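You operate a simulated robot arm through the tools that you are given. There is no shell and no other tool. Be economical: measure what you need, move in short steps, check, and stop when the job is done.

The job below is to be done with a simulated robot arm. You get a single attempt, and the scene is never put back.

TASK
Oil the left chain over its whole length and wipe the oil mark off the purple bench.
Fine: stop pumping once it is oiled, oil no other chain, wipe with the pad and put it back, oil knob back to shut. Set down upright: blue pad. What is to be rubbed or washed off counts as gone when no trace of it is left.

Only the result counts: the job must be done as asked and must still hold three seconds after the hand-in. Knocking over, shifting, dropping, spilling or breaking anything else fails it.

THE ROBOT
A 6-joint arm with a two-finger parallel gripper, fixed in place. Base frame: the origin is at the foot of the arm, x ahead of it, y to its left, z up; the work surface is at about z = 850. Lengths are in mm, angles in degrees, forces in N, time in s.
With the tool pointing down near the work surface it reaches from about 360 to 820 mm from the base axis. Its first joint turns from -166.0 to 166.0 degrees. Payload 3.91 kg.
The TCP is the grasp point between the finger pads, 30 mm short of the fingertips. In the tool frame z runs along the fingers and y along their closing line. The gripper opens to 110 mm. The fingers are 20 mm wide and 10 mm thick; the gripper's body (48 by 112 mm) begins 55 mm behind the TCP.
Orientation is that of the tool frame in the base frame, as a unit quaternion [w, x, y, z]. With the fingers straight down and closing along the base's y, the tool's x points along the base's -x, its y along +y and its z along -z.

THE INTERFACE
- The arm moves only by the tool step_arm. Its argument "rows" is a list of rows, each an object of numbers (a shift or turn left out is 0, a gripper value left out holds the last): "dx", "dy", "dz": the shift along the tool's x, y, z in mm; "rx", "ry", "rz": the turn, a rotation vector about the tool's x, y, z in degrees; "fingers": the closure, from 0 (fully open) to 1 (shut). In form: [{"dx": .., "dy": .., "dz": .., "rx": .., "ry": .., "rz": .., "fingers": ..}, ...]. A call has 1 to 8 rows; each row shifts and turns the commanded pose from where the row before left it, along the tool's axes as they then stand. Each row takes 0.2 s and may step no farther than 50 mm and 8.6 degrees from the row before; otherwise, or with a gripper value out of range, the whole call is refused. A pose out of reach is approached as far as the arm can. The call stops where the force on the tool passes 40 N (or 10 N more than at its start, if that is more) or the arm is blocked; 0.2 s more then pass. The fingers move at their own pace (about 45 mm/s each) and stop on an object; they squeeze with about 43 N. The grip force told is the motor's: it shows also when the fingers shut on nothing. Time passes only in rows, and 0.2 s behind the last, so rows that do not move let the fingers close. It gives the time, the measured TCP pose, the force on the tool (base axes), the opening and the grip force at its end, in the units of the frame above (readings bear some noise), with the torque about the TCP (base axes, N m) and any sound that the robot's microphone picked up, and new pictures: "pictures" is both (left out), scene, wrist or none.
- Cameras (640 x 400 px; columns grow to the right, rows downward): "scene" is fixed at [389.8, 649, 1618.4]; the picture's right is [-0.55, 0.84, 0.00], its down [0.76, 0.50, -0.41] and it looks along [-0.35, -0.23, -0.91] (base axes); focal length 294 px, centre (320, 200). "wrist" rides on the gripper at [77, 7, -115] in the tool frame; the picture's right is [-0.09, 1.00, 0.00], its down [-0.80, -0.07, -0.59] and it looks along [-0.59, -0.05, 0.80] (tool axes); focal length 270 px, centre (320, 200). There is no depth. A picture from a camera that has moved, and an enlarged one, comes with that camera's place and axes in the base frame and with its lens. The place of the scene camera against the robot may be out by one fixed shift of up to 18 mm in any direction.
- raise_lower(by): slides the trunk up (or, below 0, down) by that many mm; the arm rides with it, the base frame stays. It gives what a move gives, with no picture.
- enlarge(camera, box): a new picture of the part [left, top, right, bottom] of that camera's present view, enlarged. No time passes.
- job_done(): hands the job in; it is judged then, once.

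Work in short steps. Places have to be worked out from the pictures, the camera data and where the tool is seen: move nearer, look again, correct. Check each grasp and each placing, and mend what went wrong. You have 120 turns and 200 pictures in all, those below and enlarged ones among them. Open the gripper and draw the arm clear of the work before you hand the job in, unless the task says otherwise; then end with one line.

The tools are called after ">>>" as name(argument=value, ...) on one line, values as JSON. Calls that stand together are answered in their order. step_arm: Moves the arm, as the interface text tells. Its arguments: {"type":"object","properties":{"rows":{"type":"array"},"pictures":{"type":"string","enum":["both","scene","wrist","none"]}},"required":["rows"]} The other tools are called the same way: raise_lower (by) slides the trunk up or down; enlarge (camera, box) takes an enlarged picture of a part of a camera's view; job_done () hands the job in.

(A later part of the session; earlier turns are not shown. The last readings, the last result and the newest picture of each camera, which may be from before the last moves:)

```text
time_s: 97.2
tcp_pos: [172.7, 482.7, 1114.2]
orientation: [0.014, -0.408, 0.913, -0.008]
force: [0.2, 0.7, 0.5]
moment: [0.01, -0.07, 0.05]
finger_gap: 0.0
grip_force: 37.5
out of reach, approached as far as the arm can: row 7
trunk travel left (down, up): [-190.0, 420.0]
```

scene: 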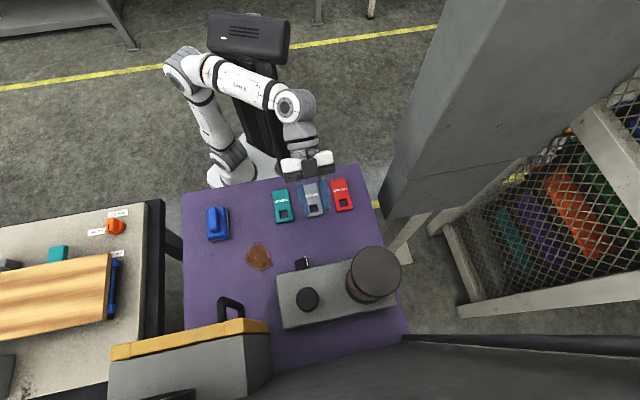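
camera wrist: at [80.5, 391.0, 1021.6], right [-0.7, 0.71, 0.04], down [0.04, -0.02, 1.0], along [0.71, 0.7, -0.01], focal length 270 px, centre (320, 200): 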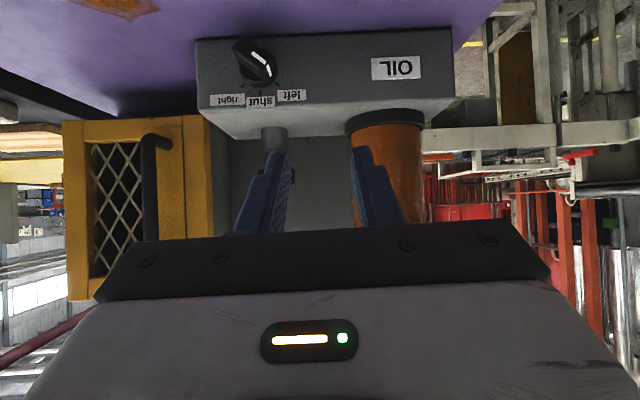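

>>> step_arm(rows=[{"dx": -41, "dy": -12.4}, {"dx": -41, "dy": -12.4}, {"dx": -41, "dy": -12.4}, {"dx": -41, "dy": -12.4}, {"dx": -38, "dy": -12.4}], pictures="both")

>>> enlarge(camera="scene", box=[260, 220, 420, 340])

```text
time_s: 98.4
tcp_pos: [332.9, 533.9, 1041.7]
orientation: [0.014, -0.409, 0.912, -0.009]
force: [0.2, 0.4, 0.2]
moment: [0.04, 0.0, -0.03]
finger_gap: 0.1
grip_force: 37.7
out of reach, approached as far as the arm can: row 1, 2, 3, 4, 5
trunk travel left (down, up): [-190.0, 420.0]
camera wrist: at [273.8, 481.0, 1155.6], right [-0.68, 0.73, -0.02], down [0.57, 0.55, 0.61], along [0.46, 0.4, -0.79], focal length 270 px, centre (320, 200)
```

scene: 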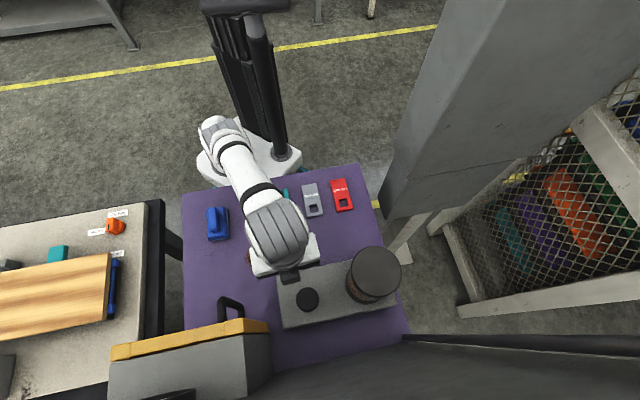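
wrist: 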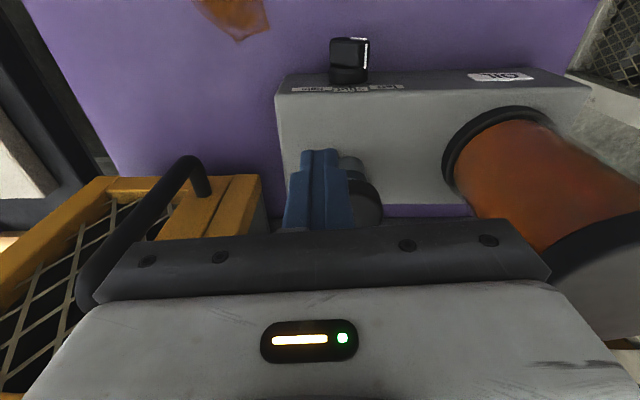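

```text
3.33 times, centred on (340, 280) of scene
camera zoom: at [389.8, 649.0, 1618.4], right [-0.55, 0.84, 0.0], down [0.76, 0.5, -0.41], along [-0.35, -0.23, -0.91], focal length 982 px, centre (253, -67)
```

zoom: 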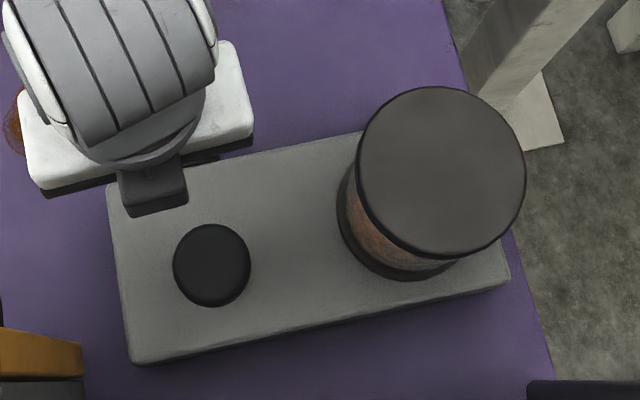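

The trunk is too low for this reach; raise it and continue over the plunger.

>>> raise_lower(by=250)

>>> step_arm(rows=[{"dz": 40, "dx": -14}, {"dz": 40, "dx": -14}, {"dz": 40, "dx": -14}, {"dz": 40, "dx": -14}, {"dx": -3, "dy": 20}], pictures="both")

```text
time_s: 101.0
tcp_pos: [333.3, 533.8, 1291.5]
orientation: [0.013, -0.409, 0.913, -0.008]
force: [0.0, 0.4, 1.0]
moment: [-0.01, 0.01, -0.01]
finger_gap: 0.0
grip_force: 37.3
trunk travel left (down, up): [-440.0, 170.0]
```

```text
time_s: 102.2
tcp_pos: [363.9, 592.2, 1132.0]
orientation: [0.013, -0.409, 0.913, -0.009]
force: [0.0, -0.5, -0.9]
moment: [0.01, -0.02, 0.01]
finger_gap: 0.0
grip_force: 37.2
trunk travel left (down, up): [-440.0, 170.0]
camera wrist: at [303.6, 539.1, 1246.0], right [-0.68, 0.73, -0.03], down [0.57, 0.55, 0.61], along [0.46, 0.4, -0.79], focal length 270 px, centre (320, 200)
```

scene: 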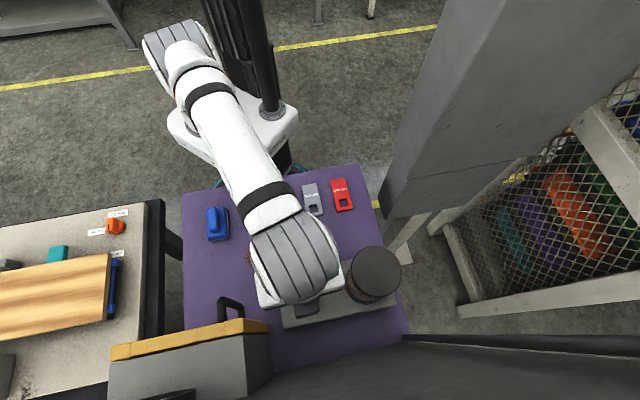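
wrist: 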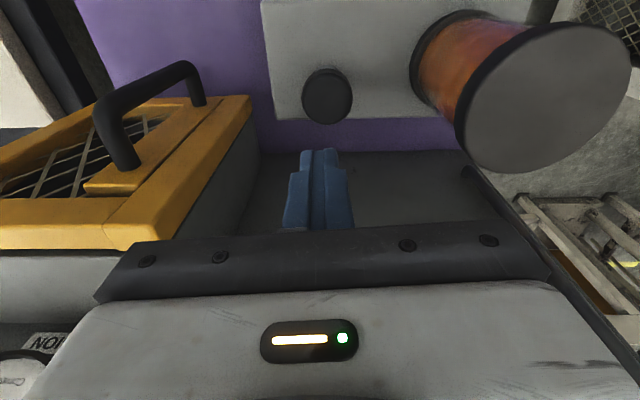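

Plunger is at (357,591), top ≈1000. I correct laterally and descend close above it, then press gently.

>>> step_arm(rows=[{"dx": 5.4, "dy": 4.5}, {"dz": 40}, {"dz": 40}], pictures="none")

>>> step_arm(rows=[{"dz": 8}, {"dz": 8}, {"dz": 8}, {"dz": 4}], pictures="wrist")

```text
time_s: 103.0
tcp_pos: [358.2, 586.0, 1050.7]
orientation: [0.014, -0.409, 0.912, -0.008]
force: [0.2, -0.2, -0.4]
moment: [-0.03, 0.01, 0.03]
finger_gap: 0.1
grip_force: 37.9
trunk travel left (down, up): [-440.0, 170.0]
```

```text
time_s: 104.0
tcp_pos: [357.7, 587.6, 1023.4]
orientation: [0.013, -0.409, 0.913, -0.009]
force: [0.0, 1.2, 2.1]
moment: [0.05, 0.04, -0.02]
finger_gap: 0.0
grip_force: 38.2
trunk travel left (down, up): [-440.0, 170.0]
camera wrist: at [298.5, 535.3, 1137.8], right [-0.68, 0.73, -0.02], down [0.57, 0.55, 0.61], along [0.46, 0.4, -0.79], focal length 270 px, centre (320, 200)
```

wrist: 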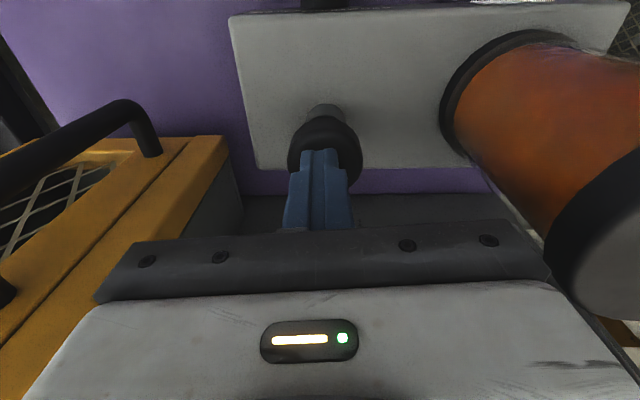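

Contact with the plunger (tip ≈993). Press one stroke.

>>> step_arm(rows=[{"dz": 6}, {"dz": 6}, {"dz": 6}, {"dz": 6}, {"dz": 6}], pictures="none")

```text
time_s: 105.2
tcp_pos: [357.5, 588.6, 1005.7]
orientation: [0.02, -0.41, 0.912, -0.004]
force: [-5.0, -6.0, 18.3]
moment: [-0.1, 0.11, 0.07]
finger_gap: 0.1
grip_force: 37.9
trunk travel left (down, up): [-440.0, 170.0]
stopped in row 5: the force on the tool passed its limit at 44 N (the readings are from after the stop); the commanded pose is now the measured one
```

The plunger travelled ~18 mm to its end. Rise and look for the effect.

>>> step_arm(rows=[{"dz": -10}, {"dz": -10}, {"dz": -10}, {"dz": -20}], pictures="both")

>>> enlarge(camera="scene", box=[430, 60, 640, 320])

```text
time_s: 106.2
tcp_pos: [357.5, 590.9, 1051.4]
orientation: [0.017, -0.409, 0.913, -0.004]
force: [0.7, 0.5, -0.3]
moment: [0.02, 0.0, -0.03]
finger_gap: 0.0
grip_force: 37.7
trunk travel left (down, up): [-440.0, 170.0]
camera wrist: at [298.4, 536.1, 1164.2], right [-0.68, 0.73, -0.02], down [0.56, 0.55, 0.62], along [0.46, 0.41, -0.79], focal length 270 px, centre (320, 200)
```

scene: 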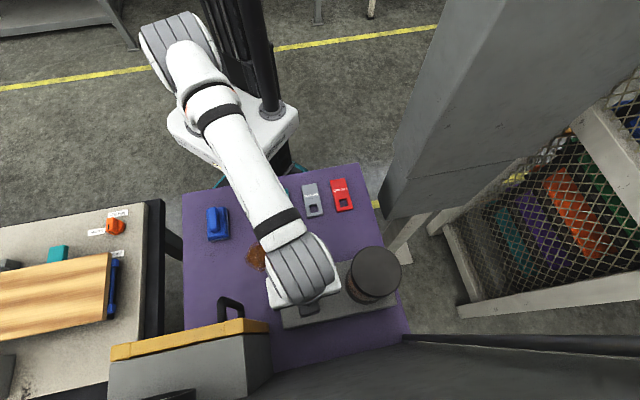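
wrist: 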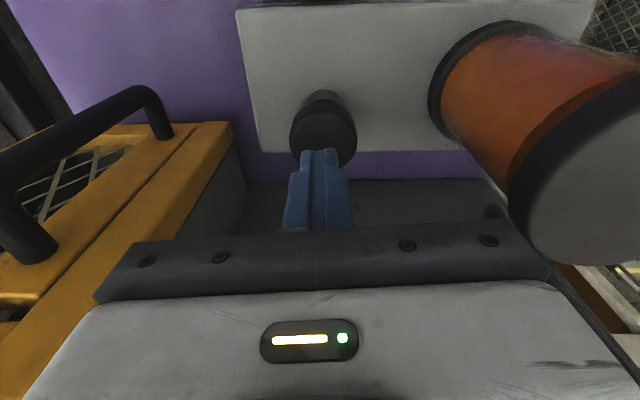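

```text
1.54 times, centred on (535, 190) of scene
camera zoom: at [389.8, 649.0, 1618.4], right [-0.55, 0.84, 0.0], down [0.76, 0.5, -0.41], along [-0.35, -0.23, -0.91], focal length 453 px, centre (-11, 215)
```

zoom: 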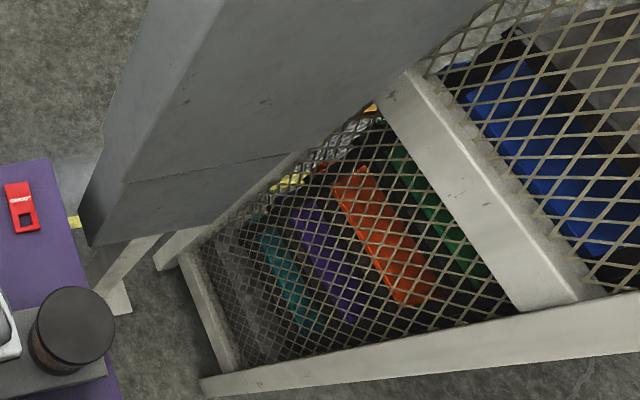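

Plunger springs back; the jar level dropped a little. I need to see the chains: I rise, retract, and swing the arm about its base toward the fence's robot side.

>>> step_arm(rows=[{"dz": -45}, {"dz": -45}, {"dx": 41, "dy": -8}, {"dx": 41, "dy": -8}, {"dx": 41, "dy": -8}, {"dx": 41, "dy": -8}, {"dx": 41, "dy": -8}], pictures="none")

>>> step_arm(rows=[{"dx": 11.7, "dy": 47, "rz": -5.8}, {"dx": 11.7, "dy": 47, "rz": -5.8}, {"dx": 11.7, "dy": 47, "rz": -5.8}, {"dx": 11.7, "dy": 47, "rz": -5.8}, {"dx": 11.7, "dy": 47, "rz": -5.8}, {"dx": 11.7, "dy": 47, "rz": -5.8}, {"dx": 11.7, "dy": 47, "rz": -5.8}, {"dx": 11.7, "dy": 47, "rz": -5.8}], pictures="both")

```text
time_s: 107.8
tcp_pos: [247.3, 407.7, 1136.5]
orientation: [0.018, -0.409, 0.913, -0.005]
force: [-0.2, 0.3, 0.4]
moment: [0.0, 0.0, -0.01]
finger_gap: 0.3
grip_force: 37.7
trunk travel left (down, up): [-440.0, 170.0]
```

```text
time_s: 109.6
tcp_pos: [-121.8, 461.7, 1123.4]
orientation: [-0.013, 0.733, -0.68, 0.014]
force: [-0.5, -0.4, -0.2]
moment: [-0.04, -0.04, 0.03]
finger_gap: 0.0
grip_force: 37.6
trunk travel left (down, up): [-440.0, 170.0]
camera wrist: at [-126.8, 382.4, 1238.2], right [-1.0, 0.01, -0.04], down [-0.01, 0.8, 0.6], along [0.04, 0.6, -0.8], focal length 270 px, centre (320, 200)
```

scene: 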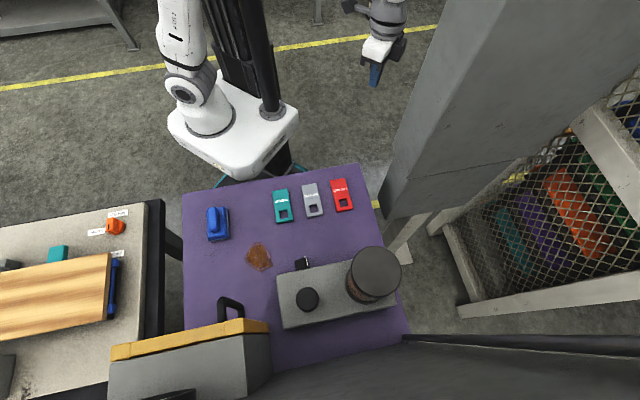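
wrist: 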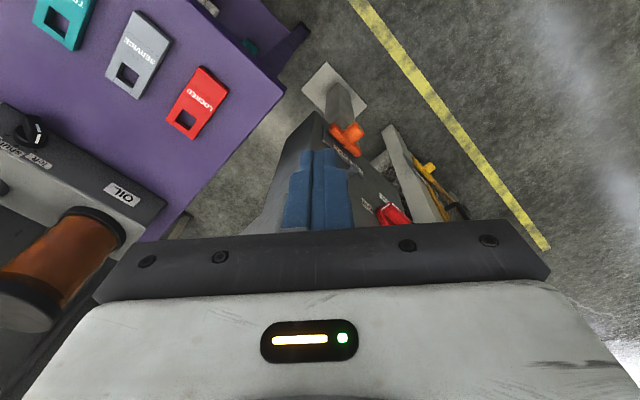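

Good. Continue the swing ~23° and tilt up toward the fence.

>>> step_arm(rows=[{"dx": 11.7, "dy": 47, "rz": -5.8}, {"dx": 11.7, "dy": 47, "rz": -5.8}, {"dx": 5, "dy": 45}, {"ry": -8}, {"ry": -8}, {"ry": -8}], pictures="wrist")

>>> enlarge(camera="wrist", box=[200, 0, 560, 235])

```text
time_s: 110.2
tcp_pos: [-121.7, 466.5, 1134.6]
orientation: [-0.017, 0.733, -0.68, 0.002]
force: [-0.1, -0.1, -0.5]
moment: [0.0, 0.03, -0.01]
finger_gap: 0.0
grip_force: 37.7
trunk travel left (down, up): [-440.0, 170.0]
stopped in row 3: the arm was blocked; the commanded pose is now the measured one
camera wrist: at [-125.9, 385.6, 1247.4], right [-1.0, 0.01, -0.03], down [-0.01, 0.79, 0.61], along [0.03, 0.61, -0.79], focal length 270 px, centre (320, 200)
```

wrist: 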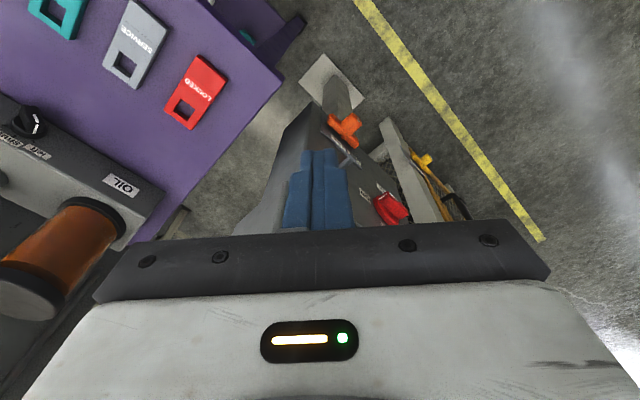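

```text
1.70 times, centred on (380, 118) of wrist
camera zoom: at [-125.9, 385.6, 1247.4], right [-1.0, 0.01, -0.03], down [-0.01, 0.79, 0.61], along [0.03, 0.61, -0.79], focal length 460 px, centre (218, 340)
```

zoom: 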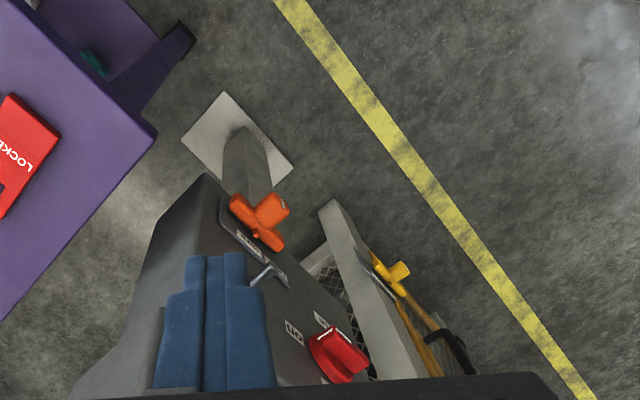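

>>> step_arm(rows=[{"ry": -8}, {"ry": -8}, {"ry": -8}, {"ry": -8}], pictures="wrist")

>>> enlarge(camera="wrist", box=[330, 0, 640, 235])

```text
time_s: 111.2
tcp_pos: [-110.5, 480.3, 1128.8]
orientation: [-0.205, 0.695, -0.661, -0.195]
force: [0.0, 0.3, -0.7]
moment: [-0.04, 0.0, -0.04]
finger_gap: 0.1
grip_force: 37.2
trunk travel left (down, up): [-440.0, 170.0]
camera wrist: at [-113.5, 351.5, 1184.5], right [-1.0, 0.03, 0.02], down [0.03, 0.35, 0.94], along [0.02, 0.94, -0.35], focal length 270 px, centre (320, 200)
```

wrist: 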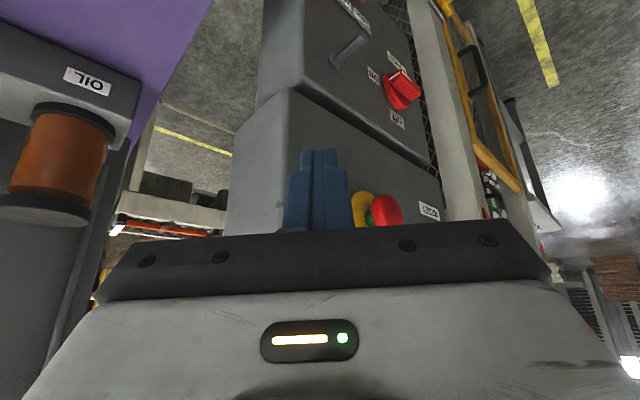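

```text
1.70 times, centred on (485, 118) of wrist
camera zoom: at [-113.5, 351.5, 1184.5], right [-1.0, 0.03, 0.02], down [0.03, 0.35, 0.94], along [0.02, 0.94, -0.35], focal length 460 px, centre (39, 340)
```

zoom: 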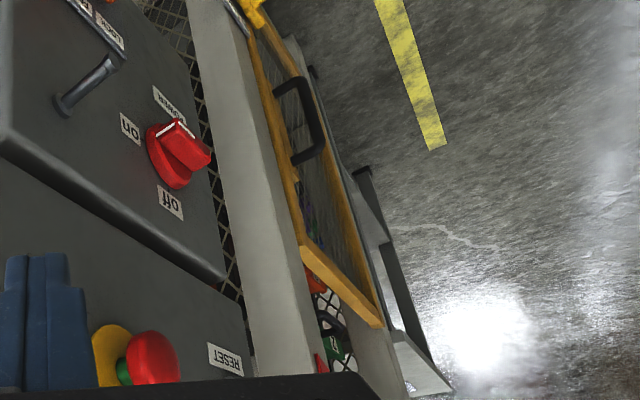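

I raise the trunk and try to shift further −x to see the gate's front.

>>> raise_lower(by=160)

>>> step_arm(rows=[{"dx": -30, "dz": 15}, {"dx": -30, "dz": 15}, {"dy": 30}, {"dy": 40}, {"dy": 40}], pictures="both")

```text
time_s: 113.1
tcp_pos: [-108.7, 475.5, 1288.9]
orientation: [-0.206, 0.696, -0.661, -0.192]
force: [0.1, -0.5, 0.4]
moment: [-0.01, 0.02, -0.06]
finger_gap: 0.2
grip_force: 37.3
trunk travel left (down, up): [-600.0, 10.0]
```

```text
time_s: 114.2
tcp_pos: [-123.2, 560.6, 1332.7]
orientation: [0.23, -0.637, 0.706, 0.208]
force: [-0.6, 0.3, 0.5]
moment: [0.03, -0.02, -0.04]
finger_gap: 0.2
grip_force: 37.6
trunk travel left (down, up): [-600.0, 10.0]
stopped in row 5: the arm was blocked; the commanded pose is now the measured one
camera wrist: at [-143.2, 432.0, 1380.5], right [-0.98, 0.17, 0.05], down [0.1, 0.29, 0.95], along [0.15, 0.94, -0.3], focal length 270 px, centre (320, 200)
```

scene: 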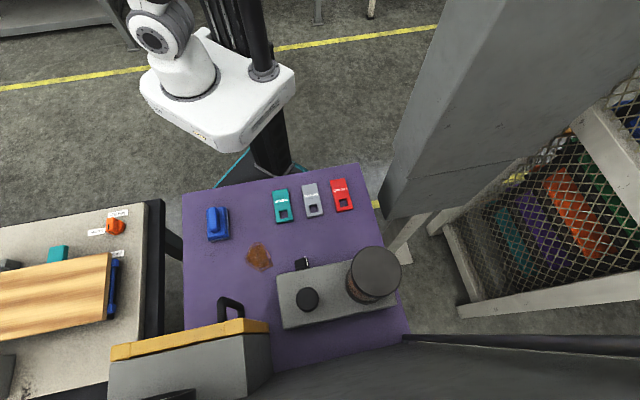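
wrist: 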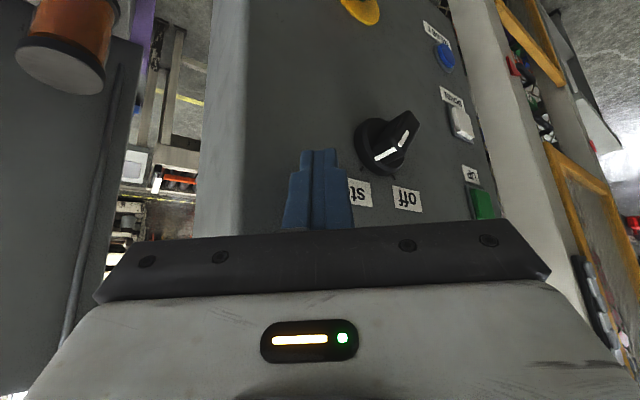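

There are buttons incl. an "up". I zoom to read the panel.

>>> enlarge(camera="wrist", box=[300, 0, 540, 235])

>>> enlarge(camera="wrist", box=[480, 0, 640, 300])

>>> step_arm(rows=[{"ry": -8}, {"ry": -8}], pictures="wrist")

```text
1.70 times, centred on (420, 118) of wrist
camera zoom: at [-143.2, 432.0, 1380.5], right [-0.98, 0.17, 0.05], down [0.1, 0.29, 0.95], along [0.15, 0.94, -0.3], focal length 460 px, centre (150, 340)
```

zoom: 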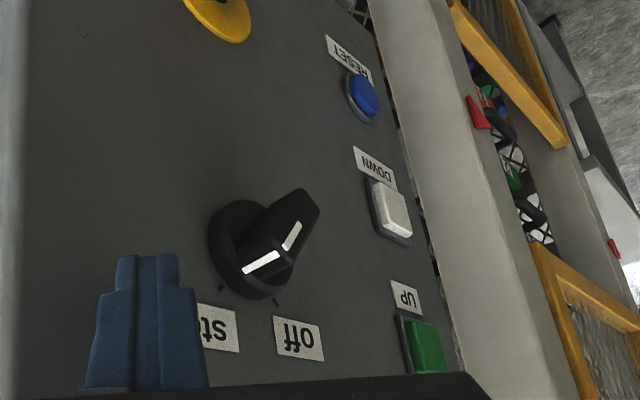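

```text
1.33 times, centred on (560, 150) of wrist
camera zoom: at [-143.2, 432.0, 1380.5], right [-0.98, 0.17, 0.05], down [0.1, 0.29, 0.95], along [0.15, 0.94, -0.3], focal length 360 px, centre (0, 267)
```

zoom: 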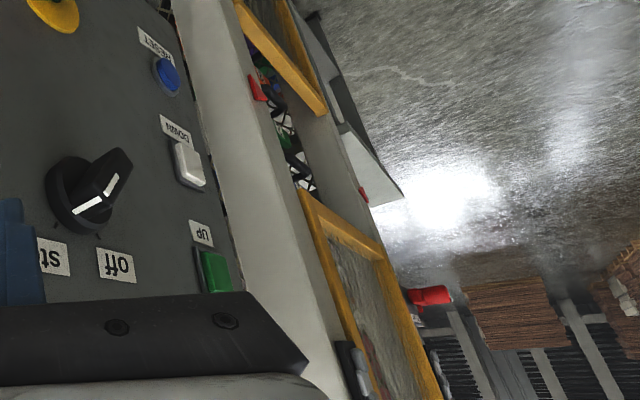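

```text
time_s: 114.7
tcp_pos: [-120.6, 563.3, 1325.6]
orientation: [0.282, -0.607, 0.701, 0.246]
force: [-35.1, -38.7, -3.0]
moment: [-0.66, 0.55, 0.39]
finger_gap: 0.0
grip_force: 37.4
trunk travel left (down, up): [-600.0, 10.0]
stopped in row 2: the force on the tool passed its limit at 88 N (the readings are from after the stop); the commanded pose is now the measured one
camera wrist: at [-146.2, 430.5, 1355.7], right [-0.98, 0.2, 0.06], down [0.1, 0.15, 0.98], along [0.19, 0.97, -0.17], focal length 270 px, centre (320, 200)
```

wrist: 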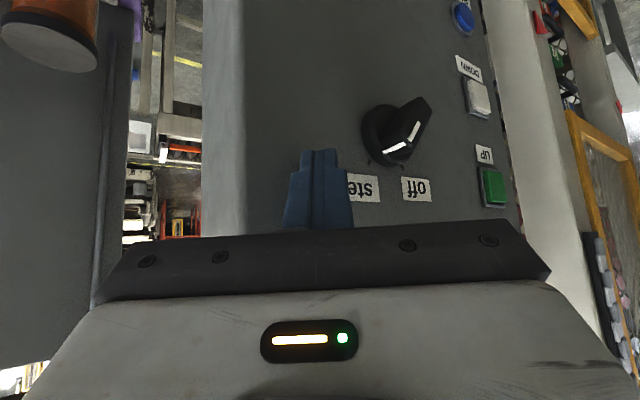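

I touched the panel – back off immediately and check it for changes.

>>> step_arm(rows=[{"dz": -20}, {"dz": -30, "dx": 10}, {"dz": -20, "dx": 10}], pictures="wrist")

>>> enlarge(camera="wrist", box=[440, 0, 640, 240])

```text
time_s: 115.7
tcp_pos: [-98.7, 541.9, 1311.0]
orientation: [0.28, -0.596, 0.727, 0.196]
force: [-30.3, -20.5, -2.3]
moment: [-0.38, 0.57, 0.42]
finger_gap: 0.0
grip_force: 38.0
trunk travel left (down, up): [-600.0, 10.0]
stopped in row 3: the arm was blocked; the commanded pose is now the measured one
camera wrist: at [-134.8, 412.8, 1348.9], right [-0.96, 0.28, 0.01], down [0.07, 0.22, 0.97], along [0.27, 0.93, -0.23], focal length 270 px, centre (320, 200)
```

wrist: 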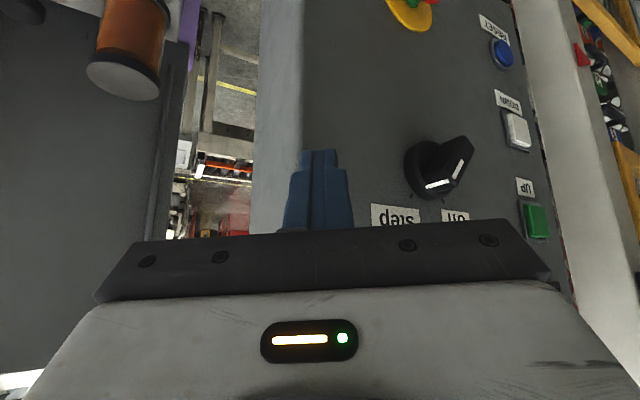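

```text
1.67 times, centred on (540, 120) of wrist
camera zoom: at [-134.8, 412.8, 1348.9], right [-0.96, 0.28, 0.01], down [0.07, 0.22, 0.97], along [0.27, 0.93, -0.23], focal length 450 px, centre (-47, 333)
```

zoom: 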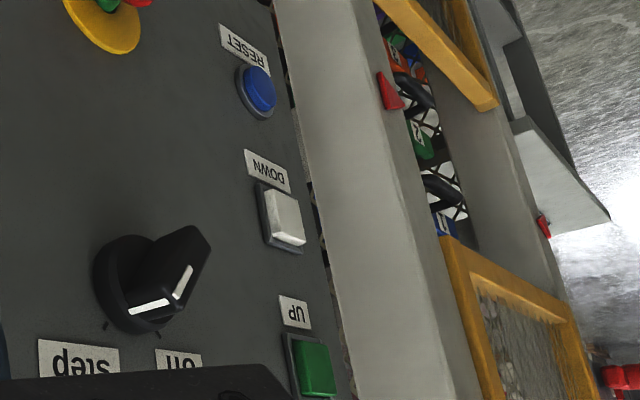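

>>> step_arm(rows=[{"dx": 14, "dz": -12, "dy": -6}, {"dx": 25, "dz": -22, "dy": -10}, {"dx": 25, "dz": -22, "dy": -10}], pictures="both")

```text
time_s: 116.7
tcp_pos: [-50.8, 468.9, 1301.6]
orientation: [0.285, -0.569, 0.752, 0.172]
force: [-0.7, 0.2, -0.1]
moment: [0.03, -0.03, 0.01]
finger_gap: 0.0
grip_force: 37.6
trunk travel left (down, up): [-600.0, 10.0]
stopped in row 3: the arm was blocked; the commanded pose is now the measured one
camera wrist: at [-97.9, 345.9, 1342.6], right [-0.93, 0.36, -0.01], down [0.08, 0.24, 0.97], along [0.35, 0.9, -0.25], focal length 270 px, centre (320, 200)
```

scene: 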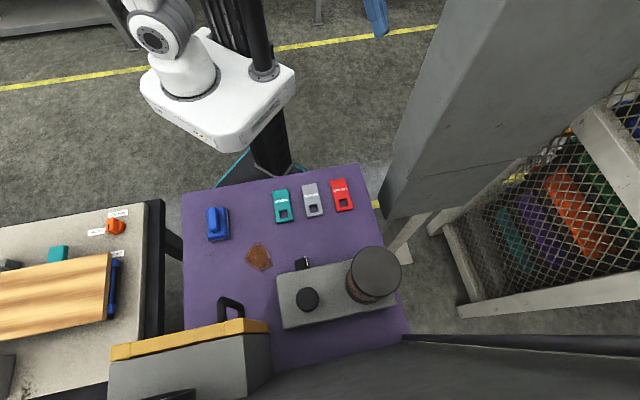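
wrist: 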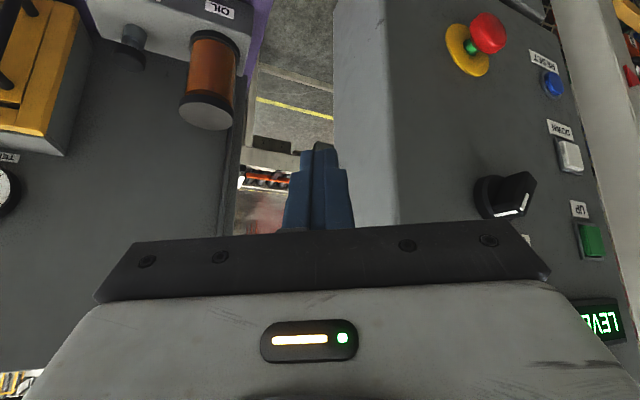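

Freed. This is a vertical carousel; the black band across the carriers' left ends in the scene view may be the left chain. I repeat the earlier zoom to compare after one stroke.

>>> enlarge(camera="scene", box=[515, 165, 555, 190])

>>> enlarge(camera="scene", box=[430, 140, 590, 300])

>>> enlarge(camera="wrist", box=[560, 0, 640, 100])

```text
16.00 times, centred on (535, 178) of scene
camera zoom: at [389.8, 649.0, 1618.4], right [-0.55, 0.84, 0.0], down [0.76, 0.5, -0.41], along [-0.35, -0.23, -0.91], focal length 4713 px, centre (-3120, 560)
```

zoom: 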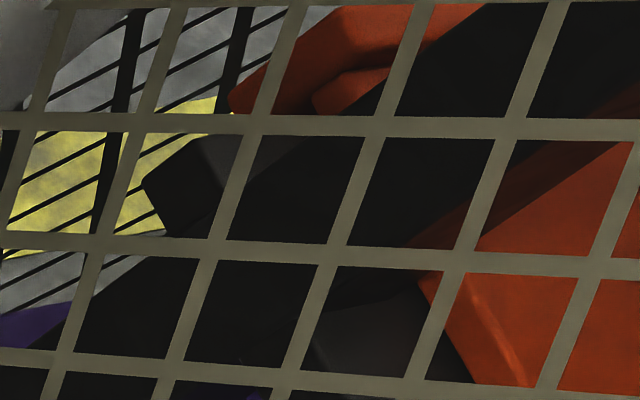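

```text
2.50 times, centred on (510, 220) of scene
camera zoom: at [389.8, 649.0, 1618.4], right [-0.55, 0.84, 0.0], down [0.76, 0.5, -0.41], along [-0.35, -0.23, -0.91], focal length 736 px, centre (-155, 150)
```

zoom: 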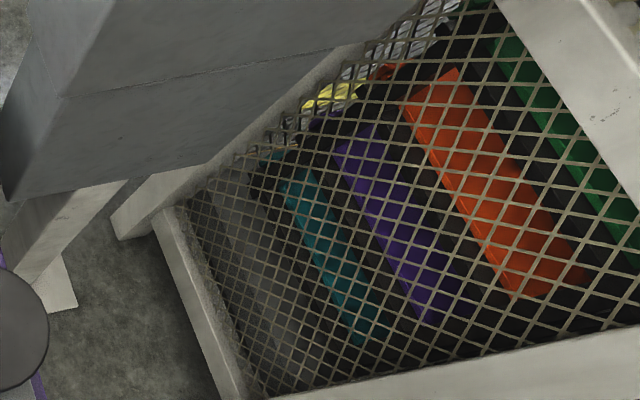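

```text
4.00 times, centred on (600, 50) of wrist
camera zoom: at [-97.9, 345.9, 1342.6], right [-0.93, 0.36, -0.01], down [0.08, 0.24, 0.97], along [0.35, 0.9, -0.25], focal length 1081 px, centre (-800, 800)
```

zoom: 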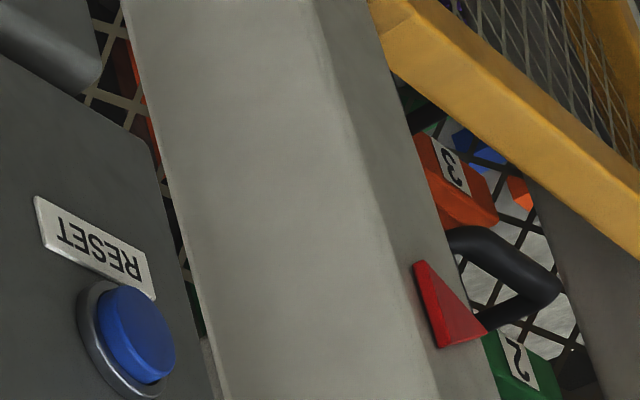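

The scene view can't resolve the chains, but the side mesh can be looked at frontally from above the pump. I move the wrist camera there.

>>> step_arm(rows=[{"dx": -21, "dy": -35, "dz": 17}, {"dx": -21, "dy": -35, "dz": 17}, {"dx": -21, "dy": -35, "dz": 17}, {"dx": -21, "dy": -35, "dz": 17}, {"dx": -21, "dy": -35, "dz": 17}, {"dx": -21, "dy": -35, "dz": 17}, {"dx": -21, "dy": -35, "dz": 17}], pictures="none")

>>> step_arm(rows=[{"rx": -5.2, "ry": -0.4, "rz": -6.2}, {"rx": -5.2, "ry": -0.4, "rz": -6.2}, {"rx": -5.2, "ry": -0.4, "rz": -6.2}, {"rx": -5.2, "ry": -0.4, "rz": -6.2}, {"rx": -5.2, "ry": -0.4, "rz": -6.2}, {"rx": -5.2, "ry": -0.4, "rz": -6.2}], pictures="wrist")

```text
time_s: 118.3
tcp_pos: [241.3, 577.7, 1315.4]
orientation: [0.283, -0.57, 0.752, 0.172]
force: [-0.5, -0.7, 0.3]
moment: [0.02, 0.01, 0.05]
finger_gap: 0.1
grip_force: 37.5
trunk travel left (down, up): [-600.0, 10.0]
```

```text
time_s: 119.7
tcp_pos: [240.6, 577.8, 1315.9]
orientation: [-0.177, 0.828, -0.454, -0.278]
force: [0.3, 0.4, 0.3]
moment: [0.01, 0.01, 0.01]
finger_gap: 0.0
grip_force: 37.4
trunk travel left (down, up): [-600.0, 10.0]
camera wrist: at [302.1, 460.8, 1357.9], right [-0.89, -0.46, 0.01], down [-0.11, 0.24, 0.97], along [-0.45, 0.85, -0.26], focal length 270 px, centre (320, 200)
```

wrist: 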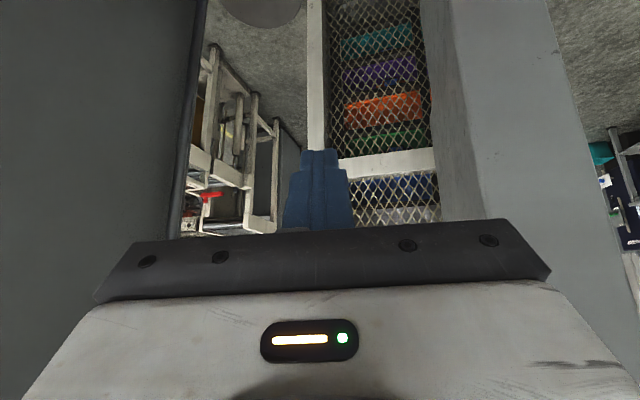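

>>> enlarge(camera="wrist", box=[315, 20, 445, 120])

>>> enlarge(camera="wrist", box=[330, 120, 450, 230])

```text
4.00 times, centred on (380, 70) of wrist
camera zoom: at [302.1, 460.8, 1357.9], right [-0.89, -0.46, 0.01], down [-0.11, 0.24, 0.97], along [-0.45, 0.85, -0.26], focal length 1081 px, centre (80, 720)
```

zoom: 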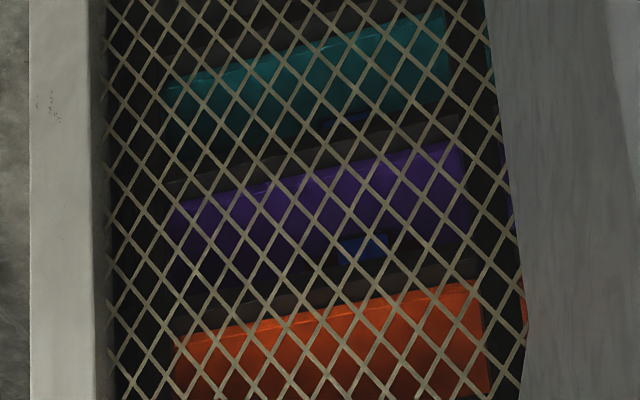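

```text
3.64 times, centred on (390, 175) of wrist
camera zoom: at [302.1, 460.8, 1357.9], right [-0.89, -0.46, 0.01], down [-0.11, 0.24, 0.97], along [-0.45, 0.85, -0.26], focal length 983 px, centre (66, 291)
```

zoom: 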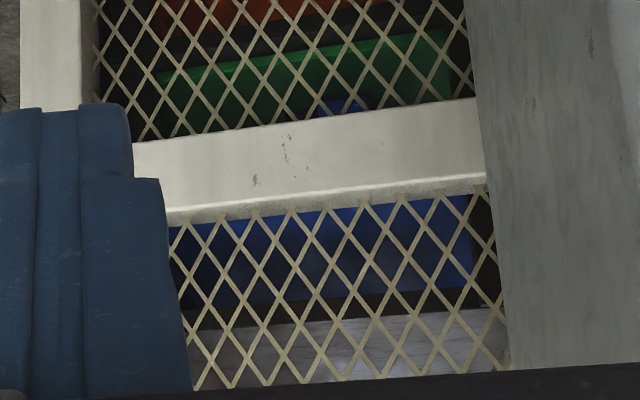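

>>> enlarge(camera="wrist", box=[420, 40, 452, 60])

>>> enlarge(camera="wrist", box=[338, 70, 370, 90])

```text
16.00 times, centred on (436, 50) of wrist
camera zoom: at [302.1, 460.8, 1357.9], right [-0.89, -0.46, 0.01], down [-0.11, 0.24, 0.97], along [-0.45, 0.85, -0.26], focal length 4325 px, centre (-1536, 2600)
```

zoom: 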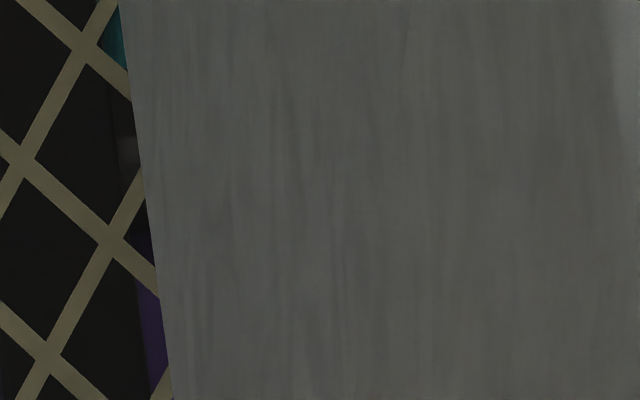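

```text
16.00 times, centred on (354, 80) of wrist
camera zoom: at [302.1, 460.8, 1357.9], right [-0.89, -0.46, 0.01], down [-0.11, 0.24, 0.97], along [-0.45, 0.85, -0.26], focal length 4325 px, centre (-224, 2120)
```

zoom: 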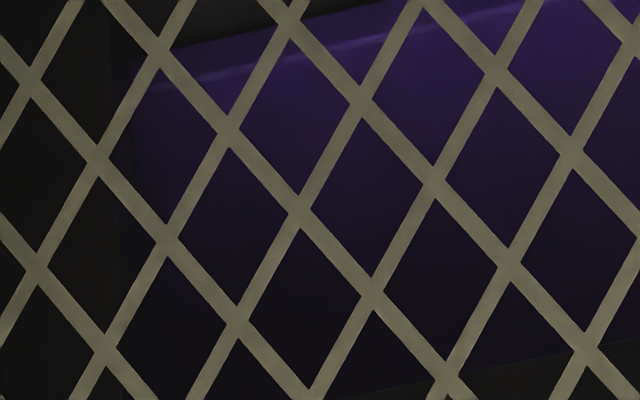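

I tilt up to inspect the top of the carousel where the oil pipe enters.

>>> step_arm(rows=[{"ry": -8}, {"ry": -8}, {"ry": -8}], pictures="wrist")

>>> enlarge(camera="wrist", box=[300, 40, 450, 230])

```text
time_s: 120.5
tcp_pos: [239.2, 578.7, 1315.5]
orientation: [-0.268, 0.752, -0.408, -0.444]
force: [0.2, 0.5, -0.8]
moment: [0.03, 0.0, 0.02]
finger_gap: 0.1
grip_force: 37.8
trunk travel left (down, up): [-600.0, 10.0]
camera wrist: at [306.2, 456.8, 1300.9], right [-0.87, -0.49, 0.04], down [0.11, -0.12, 0.99], along [-0.48, 0.87, 0.15], focal length 270 px, centre (320, 200)
```

wrist: 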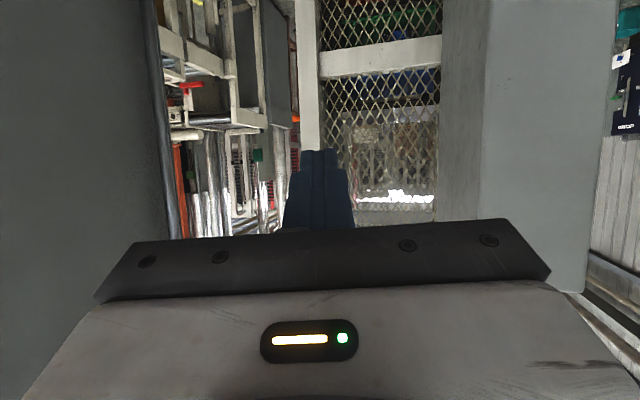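

```text
2.11 times, centred on (375, 135) of wrist
camera zoom: at [306.2, 456.8, 1300.9], right [-0.87, -0.49, 0.04], down [0.11, -0.12, 0.99], along [-0.48, 0.87, 0.15], focal length 569 px, centre (204, 337)
```

zoom: 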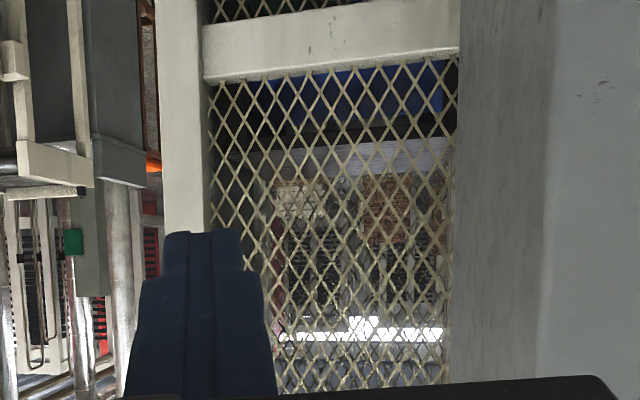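

The trays ride on chains left and right; the left one is hidden here. The panel has a display ("LEVEL…") that may show oil status; I go back to read it.

>>> step_arm(rows=[{"ry": 8}, {"ry": 8}, {"rx": 5.2, "ry": 0.4, "rz": 6.2}, {"rx": 5.2, "ry": 0.4, "rz": 6.2}, {"rx": 5.2, "ry": 0.4, "rz": 6.2}, {"rx": 5.2, "ry": 0.4, "rz": 6.2}, {"rx": 5.2, "ry": 0.4, "rz": 6.2}, {"rx": 5.2, "ry": 0.4, "rz": 6.2}], pictures="none")

>>> step_arm(rows=[{"dx": 24, "dy": 35, "dz": -13}, {"dx": 24, "dy": 35, "dz": -13}, {"dx": 24, "dy": 35, "dz": -13}, {"dx": 24, "dy": 35, "dz": -13}, {"dx": 24, "dy": 30, "dz": -13}, {"dx": 20, "dy": 20, "dz": -13}, {"ry": -8}], pictures="wrist")

```text
time_s: 122.3
tcp_pos: [237.1, 577.6, 1316.3]
orientation: [0.289, -0.548, 0.749, 0.236]
force: [-0.6, 0.2, 0.5]
moment: [-0.01, -0.01, -0.01]
finger_gap: 0.0
grip_force: 37.4
trunk travel left (down, up): [-600.0, 10.0]
```

```text
time_s: 123.9
tcp_pos: [10.6, 485.1, 1283.7]
orientation: [0.341, -0.53, 0.726, 0.276]
force: [-0.1, 0.1, -0.2]
moment: [-0.04, -0.01, 0.03]
finger_gap: 0.2
grip_force: 38.1
trunk travel left (down, up): [-600.0, 10.0]
camera wrist: at [-35.3, 353.1, 1294.1], right [-0.94, 0.34, 0.11], down [0.11, -0.01, 0.99], along [0.34, 0.94, -0.03], focal length 270 px, centre (320, 200)
```

wrist: 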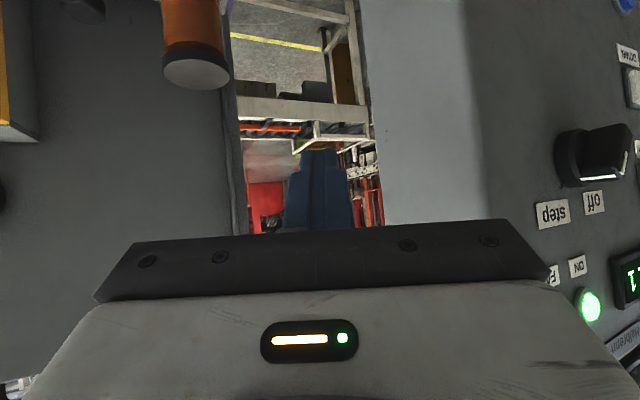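

>>> step_arm(rows=[{"rx": -6.2, "ry": -0.6, "rz": -4.9}, {"rx": -6.2, "ry": -0.6, "rz": -4.9}, {"rx": -6.2, "ry": -0.6, "rz": -4.9}, {"ry": -8}], pictures="wrist")

>>> enlarge(camera="wrist", box=[400, 0, 640, 280])

```text
time_s: 124.9
tcp_pos: [-3.7, 482.9, 1281.1]
orientation: [-0.293, 0.643, -0.602, -0.371]
force: [-0.2, 0.4, -0.5]
moment: [-0.02, 0.02, 0.02]
finger_gap: 0.0
grip_force: 38.1
out of reach, approached as far as the arm can: row 3, 4
trunk travel left (down, up): [-600.0, 10.0]
camera wrist: at [3.6, 344.8, 1281.5], right [-0.99, -0.05, 0.14], down [0.15, -0.04, 0.99], along [-0.05, 1.0, 0.04], focal length 270 px, centre (320, 200)
```

wrist: 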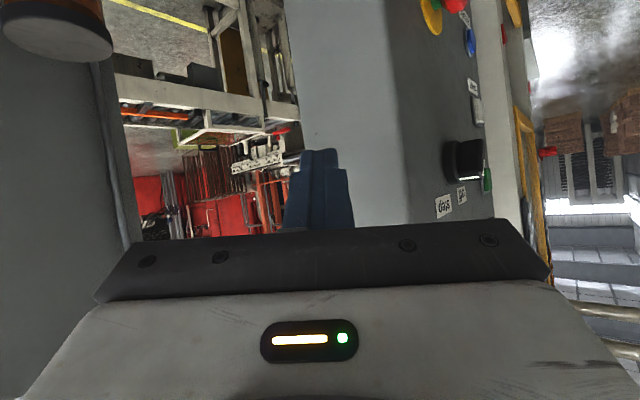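

```text
1.43 times, centred on (520, 140) of wrist
camera zoom: at [3.6, 344.8, 1281.5], right [-0.99, -0.05, 0.14], down [0.15, -0.04, 0.99], along [-0.05, 1.0, 0.04], focal length 386 px, centre (34, 286)
```

zoom: 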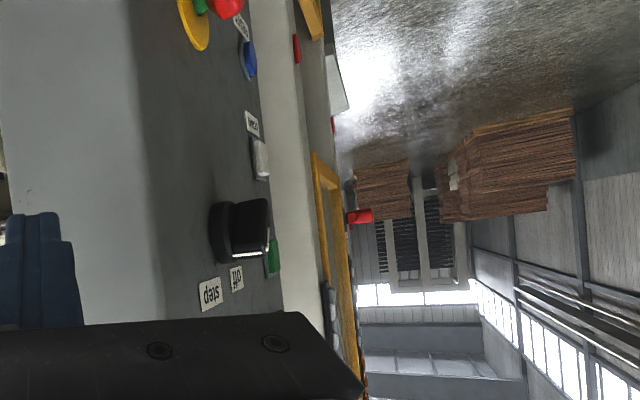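

>>> step_arm(rows=[{"rx": 6.2, "ry": 0.6, "rz": 4.9}, {"rx": 3, "ry": 0.3, "rz": 2.5, "dy": 20}, {"dy": 25}, {"dy": 25}], pictures="wrist")

>>> enlarge(camera="wrist", box=[480, 40, 640, 300])

```text
time_s: 125.9
tcp_pos: [-69.4, 493.1, 1305.3]
orientation: [0.328, -0.592, 0.604, 0.421]
force: [-0.6, 0.1, -0.8]
moment: [0.0, 0.0, 0.0]
finger_gap: 0.0
grip_force: 38.3
out of reach, approached as far as the arm can: row 1, 2
trunk travel left (down, up): [-600.0, 10.0]
camera wrist: at [-71.1, 355.2, 1287.6], right [-0.98, -0.02, 0.2], down [0.2, -0.18, 0.96], along [0.02, 0.98, 0.18], focal length 270 px, centre (320, 200)
```

wrist: 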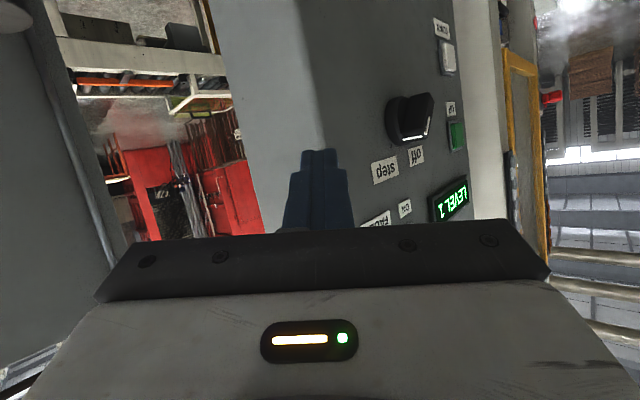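

```text
1.54 times, centred on (560, 170) of wrist
camera zoom: at [-71.1, 355.2, 1287.6], right [-0.98, -0.02, 0.2], down [0.2, -0.18, 0.96], along [0.02, 0.98, 0.18], focal length 416 px, centre (-49, 246)
```

zoom: 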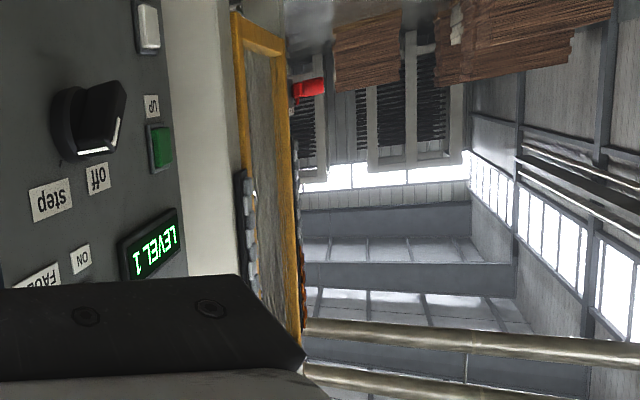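

Excellent: I now see two vertical link chains at the upper window of the gate; one looks brownish (oiled), the other grey. Zoom hard.

>>> enlarge(camera="wrist", box=[500, 135, 560, 235])

>>> enlarge(camera="wrist", box=[525, 220, 565, 260])

```text
4.00 times, centred on (530, 185) of wrist
camera zoom: at [-71.1, 355.2, 1287.6], right [-0.98, -0.02, 0.2], down [0.2, -0.18, 0.96], along [0.02, 0.98, 0.18], focal length 1081 px, centre (-520, 260)
```

zoom: 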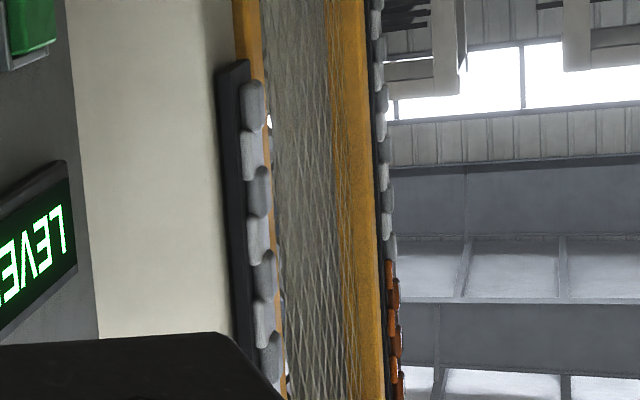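

```text
10.00 times, centred on (545, 240) of wrist
camera zoom: at [-71.1, 355.2, 1287.6], right [-0.98, -0.02, 0.2], down [0.2, -0.18, 0.96], along [0.02, 0.98, 0.18], focal length 2703 px, centre (-1930, -200)
```

zoom: 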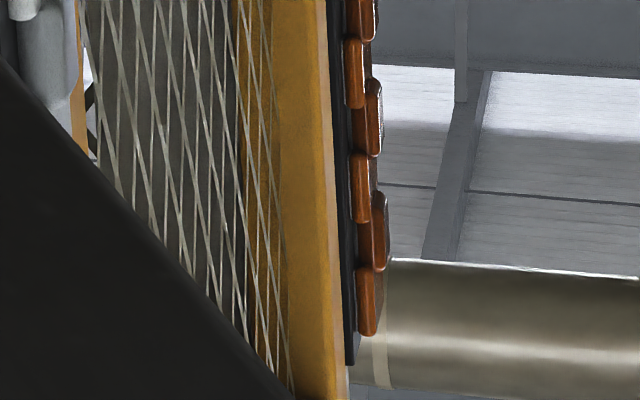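

The left chain turns brown from its top down; after one stroke about 45 % is oiled. I check where its lower end is.

>>> enlarge(camera="wrist", box=[515, 60, 565, 160])

```text
4.00 times, centred on (540, 110) of wrist
camera zoom: at [-71.1, 355.2, 1287.6], right [-0.98, -0.02, 0.2], down [0.2, -0.18, 0.96], along [0.02, 0.98, 0.18], focal length 1081 px, centre (-560, 560)
```

zoom: 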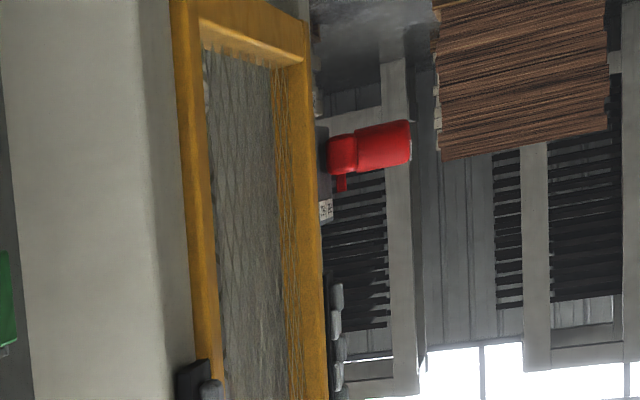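

Lower end found: about 45 % oiled by one stroke. I go back for the second stroke: shift away from the panel and straighten the tool.

>>> step_arm(rows=[{"dx": 1, "dy": -39, "dz": -13}, {"dx": 1, "dy": -39, "dz": -13}, {"dx": 1, "dy": -39, "dz": -13}], pictures="none")

>>> step_arm(rows=[{"rx": 1, "ry": 8, "rz": -0.13}, {"rx": 1, "ry": 8, "rz": -0.13}, {"rx": 1, "ry": 8, "rz": -0.13}, {"rx": 1, "ry": 8, "rz": -0.13}, {"rx": 1, "ry": 8, "rz": -0.13}, {"rx": 1, "ry": 8, "rz": -0.13}, {"rx": 1, "ry": 8, "rz": -0.13}, {"rx": 1, "ry": 8, "rz": -0.13}], pictures="none")

```text
time_s: 126.7
tcp_pos: [50.7, 460.8, 1306.4]
orientation: [0.326, -0.591, 0.606, 0.422]
force: [0.1, -0.4, 0.1]
moment: [-0.01, -0.02, -0.02]
finger_gap: 0.0
grip_force: 37.7
trunk travel left (down, up): [-600.0, 10.0]
```

```text
time_s: 128.5
tcp_pos: [107.7, 451.6, 1256.4]
orientation: [0.022, 0.724, -0.677, -0.131]
force: [-0.4, 0.6, 0.6]
moment: [-0.04, 0.0, -0.03]
finger_gap: 0.0
grip_force: 37.8
out of reach, approached as far as the arm can: row 2, 4, 5, 6, 7, 8
trunk travel left (down, up): [-600.0, 10.0]
```

>>> step_arm(rows=[{"rx": 2.53, "ry": 0.65, "rz": 7.6}, {"rx": 2.53, "ry": 0.65, "rz": 7.6}, {"rx": 2.53, "ry": 0.65, "rz": 7.6}, {"rx": 2.53, "ry": 0.65, "rz": 7.6}, {"rx": 2.53, "ry": 0.65, "rz": 7.6}, {"rx": 2.53, "ry": 0.65, "rz": 7.6}], pictures="none")

```text
time_s: 129.9
tcp_pos: [148.8, 431.9, 1223.0]
orientation: [-0.042, -0.579, 0.806, 0.116]
force: [0.9, 0.2, 0.7]
moment: [0.04, -0.01, -0.01]
finger_gap: 0.3
grip_force: 38.1
out of reach, approached as far as the arm can: row 1, 2, 3, 4, 5, 6
trunk travel left (down, up): [-600.0, 10.0]
```

>>> step_arm(rows=[{"dx": -36, "dy": -24}, {"dx": -36, "dy": -24}, {"dx": -36, "dy": -24}, {"dx": -36, "dy": -24}], pictures="none")

```text
time_s: 130.9
tcp_pos: [284.8, 539.6, 1209.4]
orientation: [-0.044, -0.578, 0.806, 0.122]
force: [0.1, 0.1, 0.2]
moment: [0.0, 0.0, -0.04]
finger_gap: 0.4
grip_force: 37.5
trunk travel left (down, up): [-600.0, 10.0]
```

>>> step_arm(rows=[{"rx": 3.7, "ry": 0.27, "rz": 5.7}, {"rx": 3.7, "ry": 0.27, "rz": 5.7}, {"rx": 3.7, "ry": 0.27, "rz": 5.7}, {"rx": 3.7, "ry": 0.27, "rz": 5.7}, {"dx": -28, "dy": -6.7, "dz": 20}, {"dx": -28, "dy": -6.7, "dz": 20}, {"dx": -28, "dy": -6.7, "dz": 20}, {"dz": 40}], pictures="wrist")

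```text
time_s: 132.7
tcp_pos: [319.2, 612.1, 1098.9]
orientation: [-0.044, -0.515, 0.848, 0.12]
force: [0.6, 0.2, 0.0]
moment: [-0.05, -0.01, 0.01]
finger_gap: 0.0
grip_force: 38.2
out of reach, approached as far as the arm can: row 1, 2, 3, 4
trunk travel left (down, up): [-600.0, 10.0]
camera wrist: at [301.2, 527.7, 1208.0], right [-0.82, 0.52, 0.25], down [0.55, 0.58, 0.6], along [0.16, 0.63, -0.76], focal length 270 px, centre (320, 200)
```

wrist: 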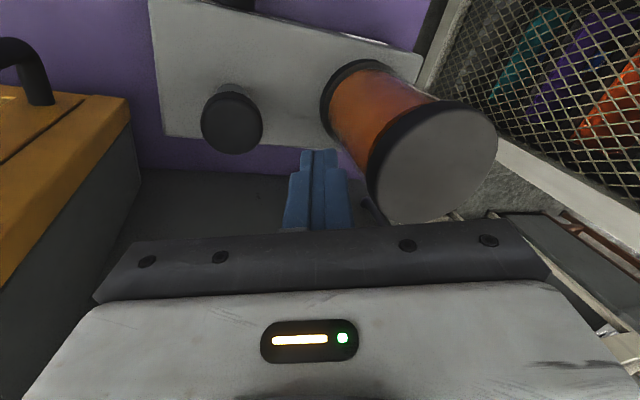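

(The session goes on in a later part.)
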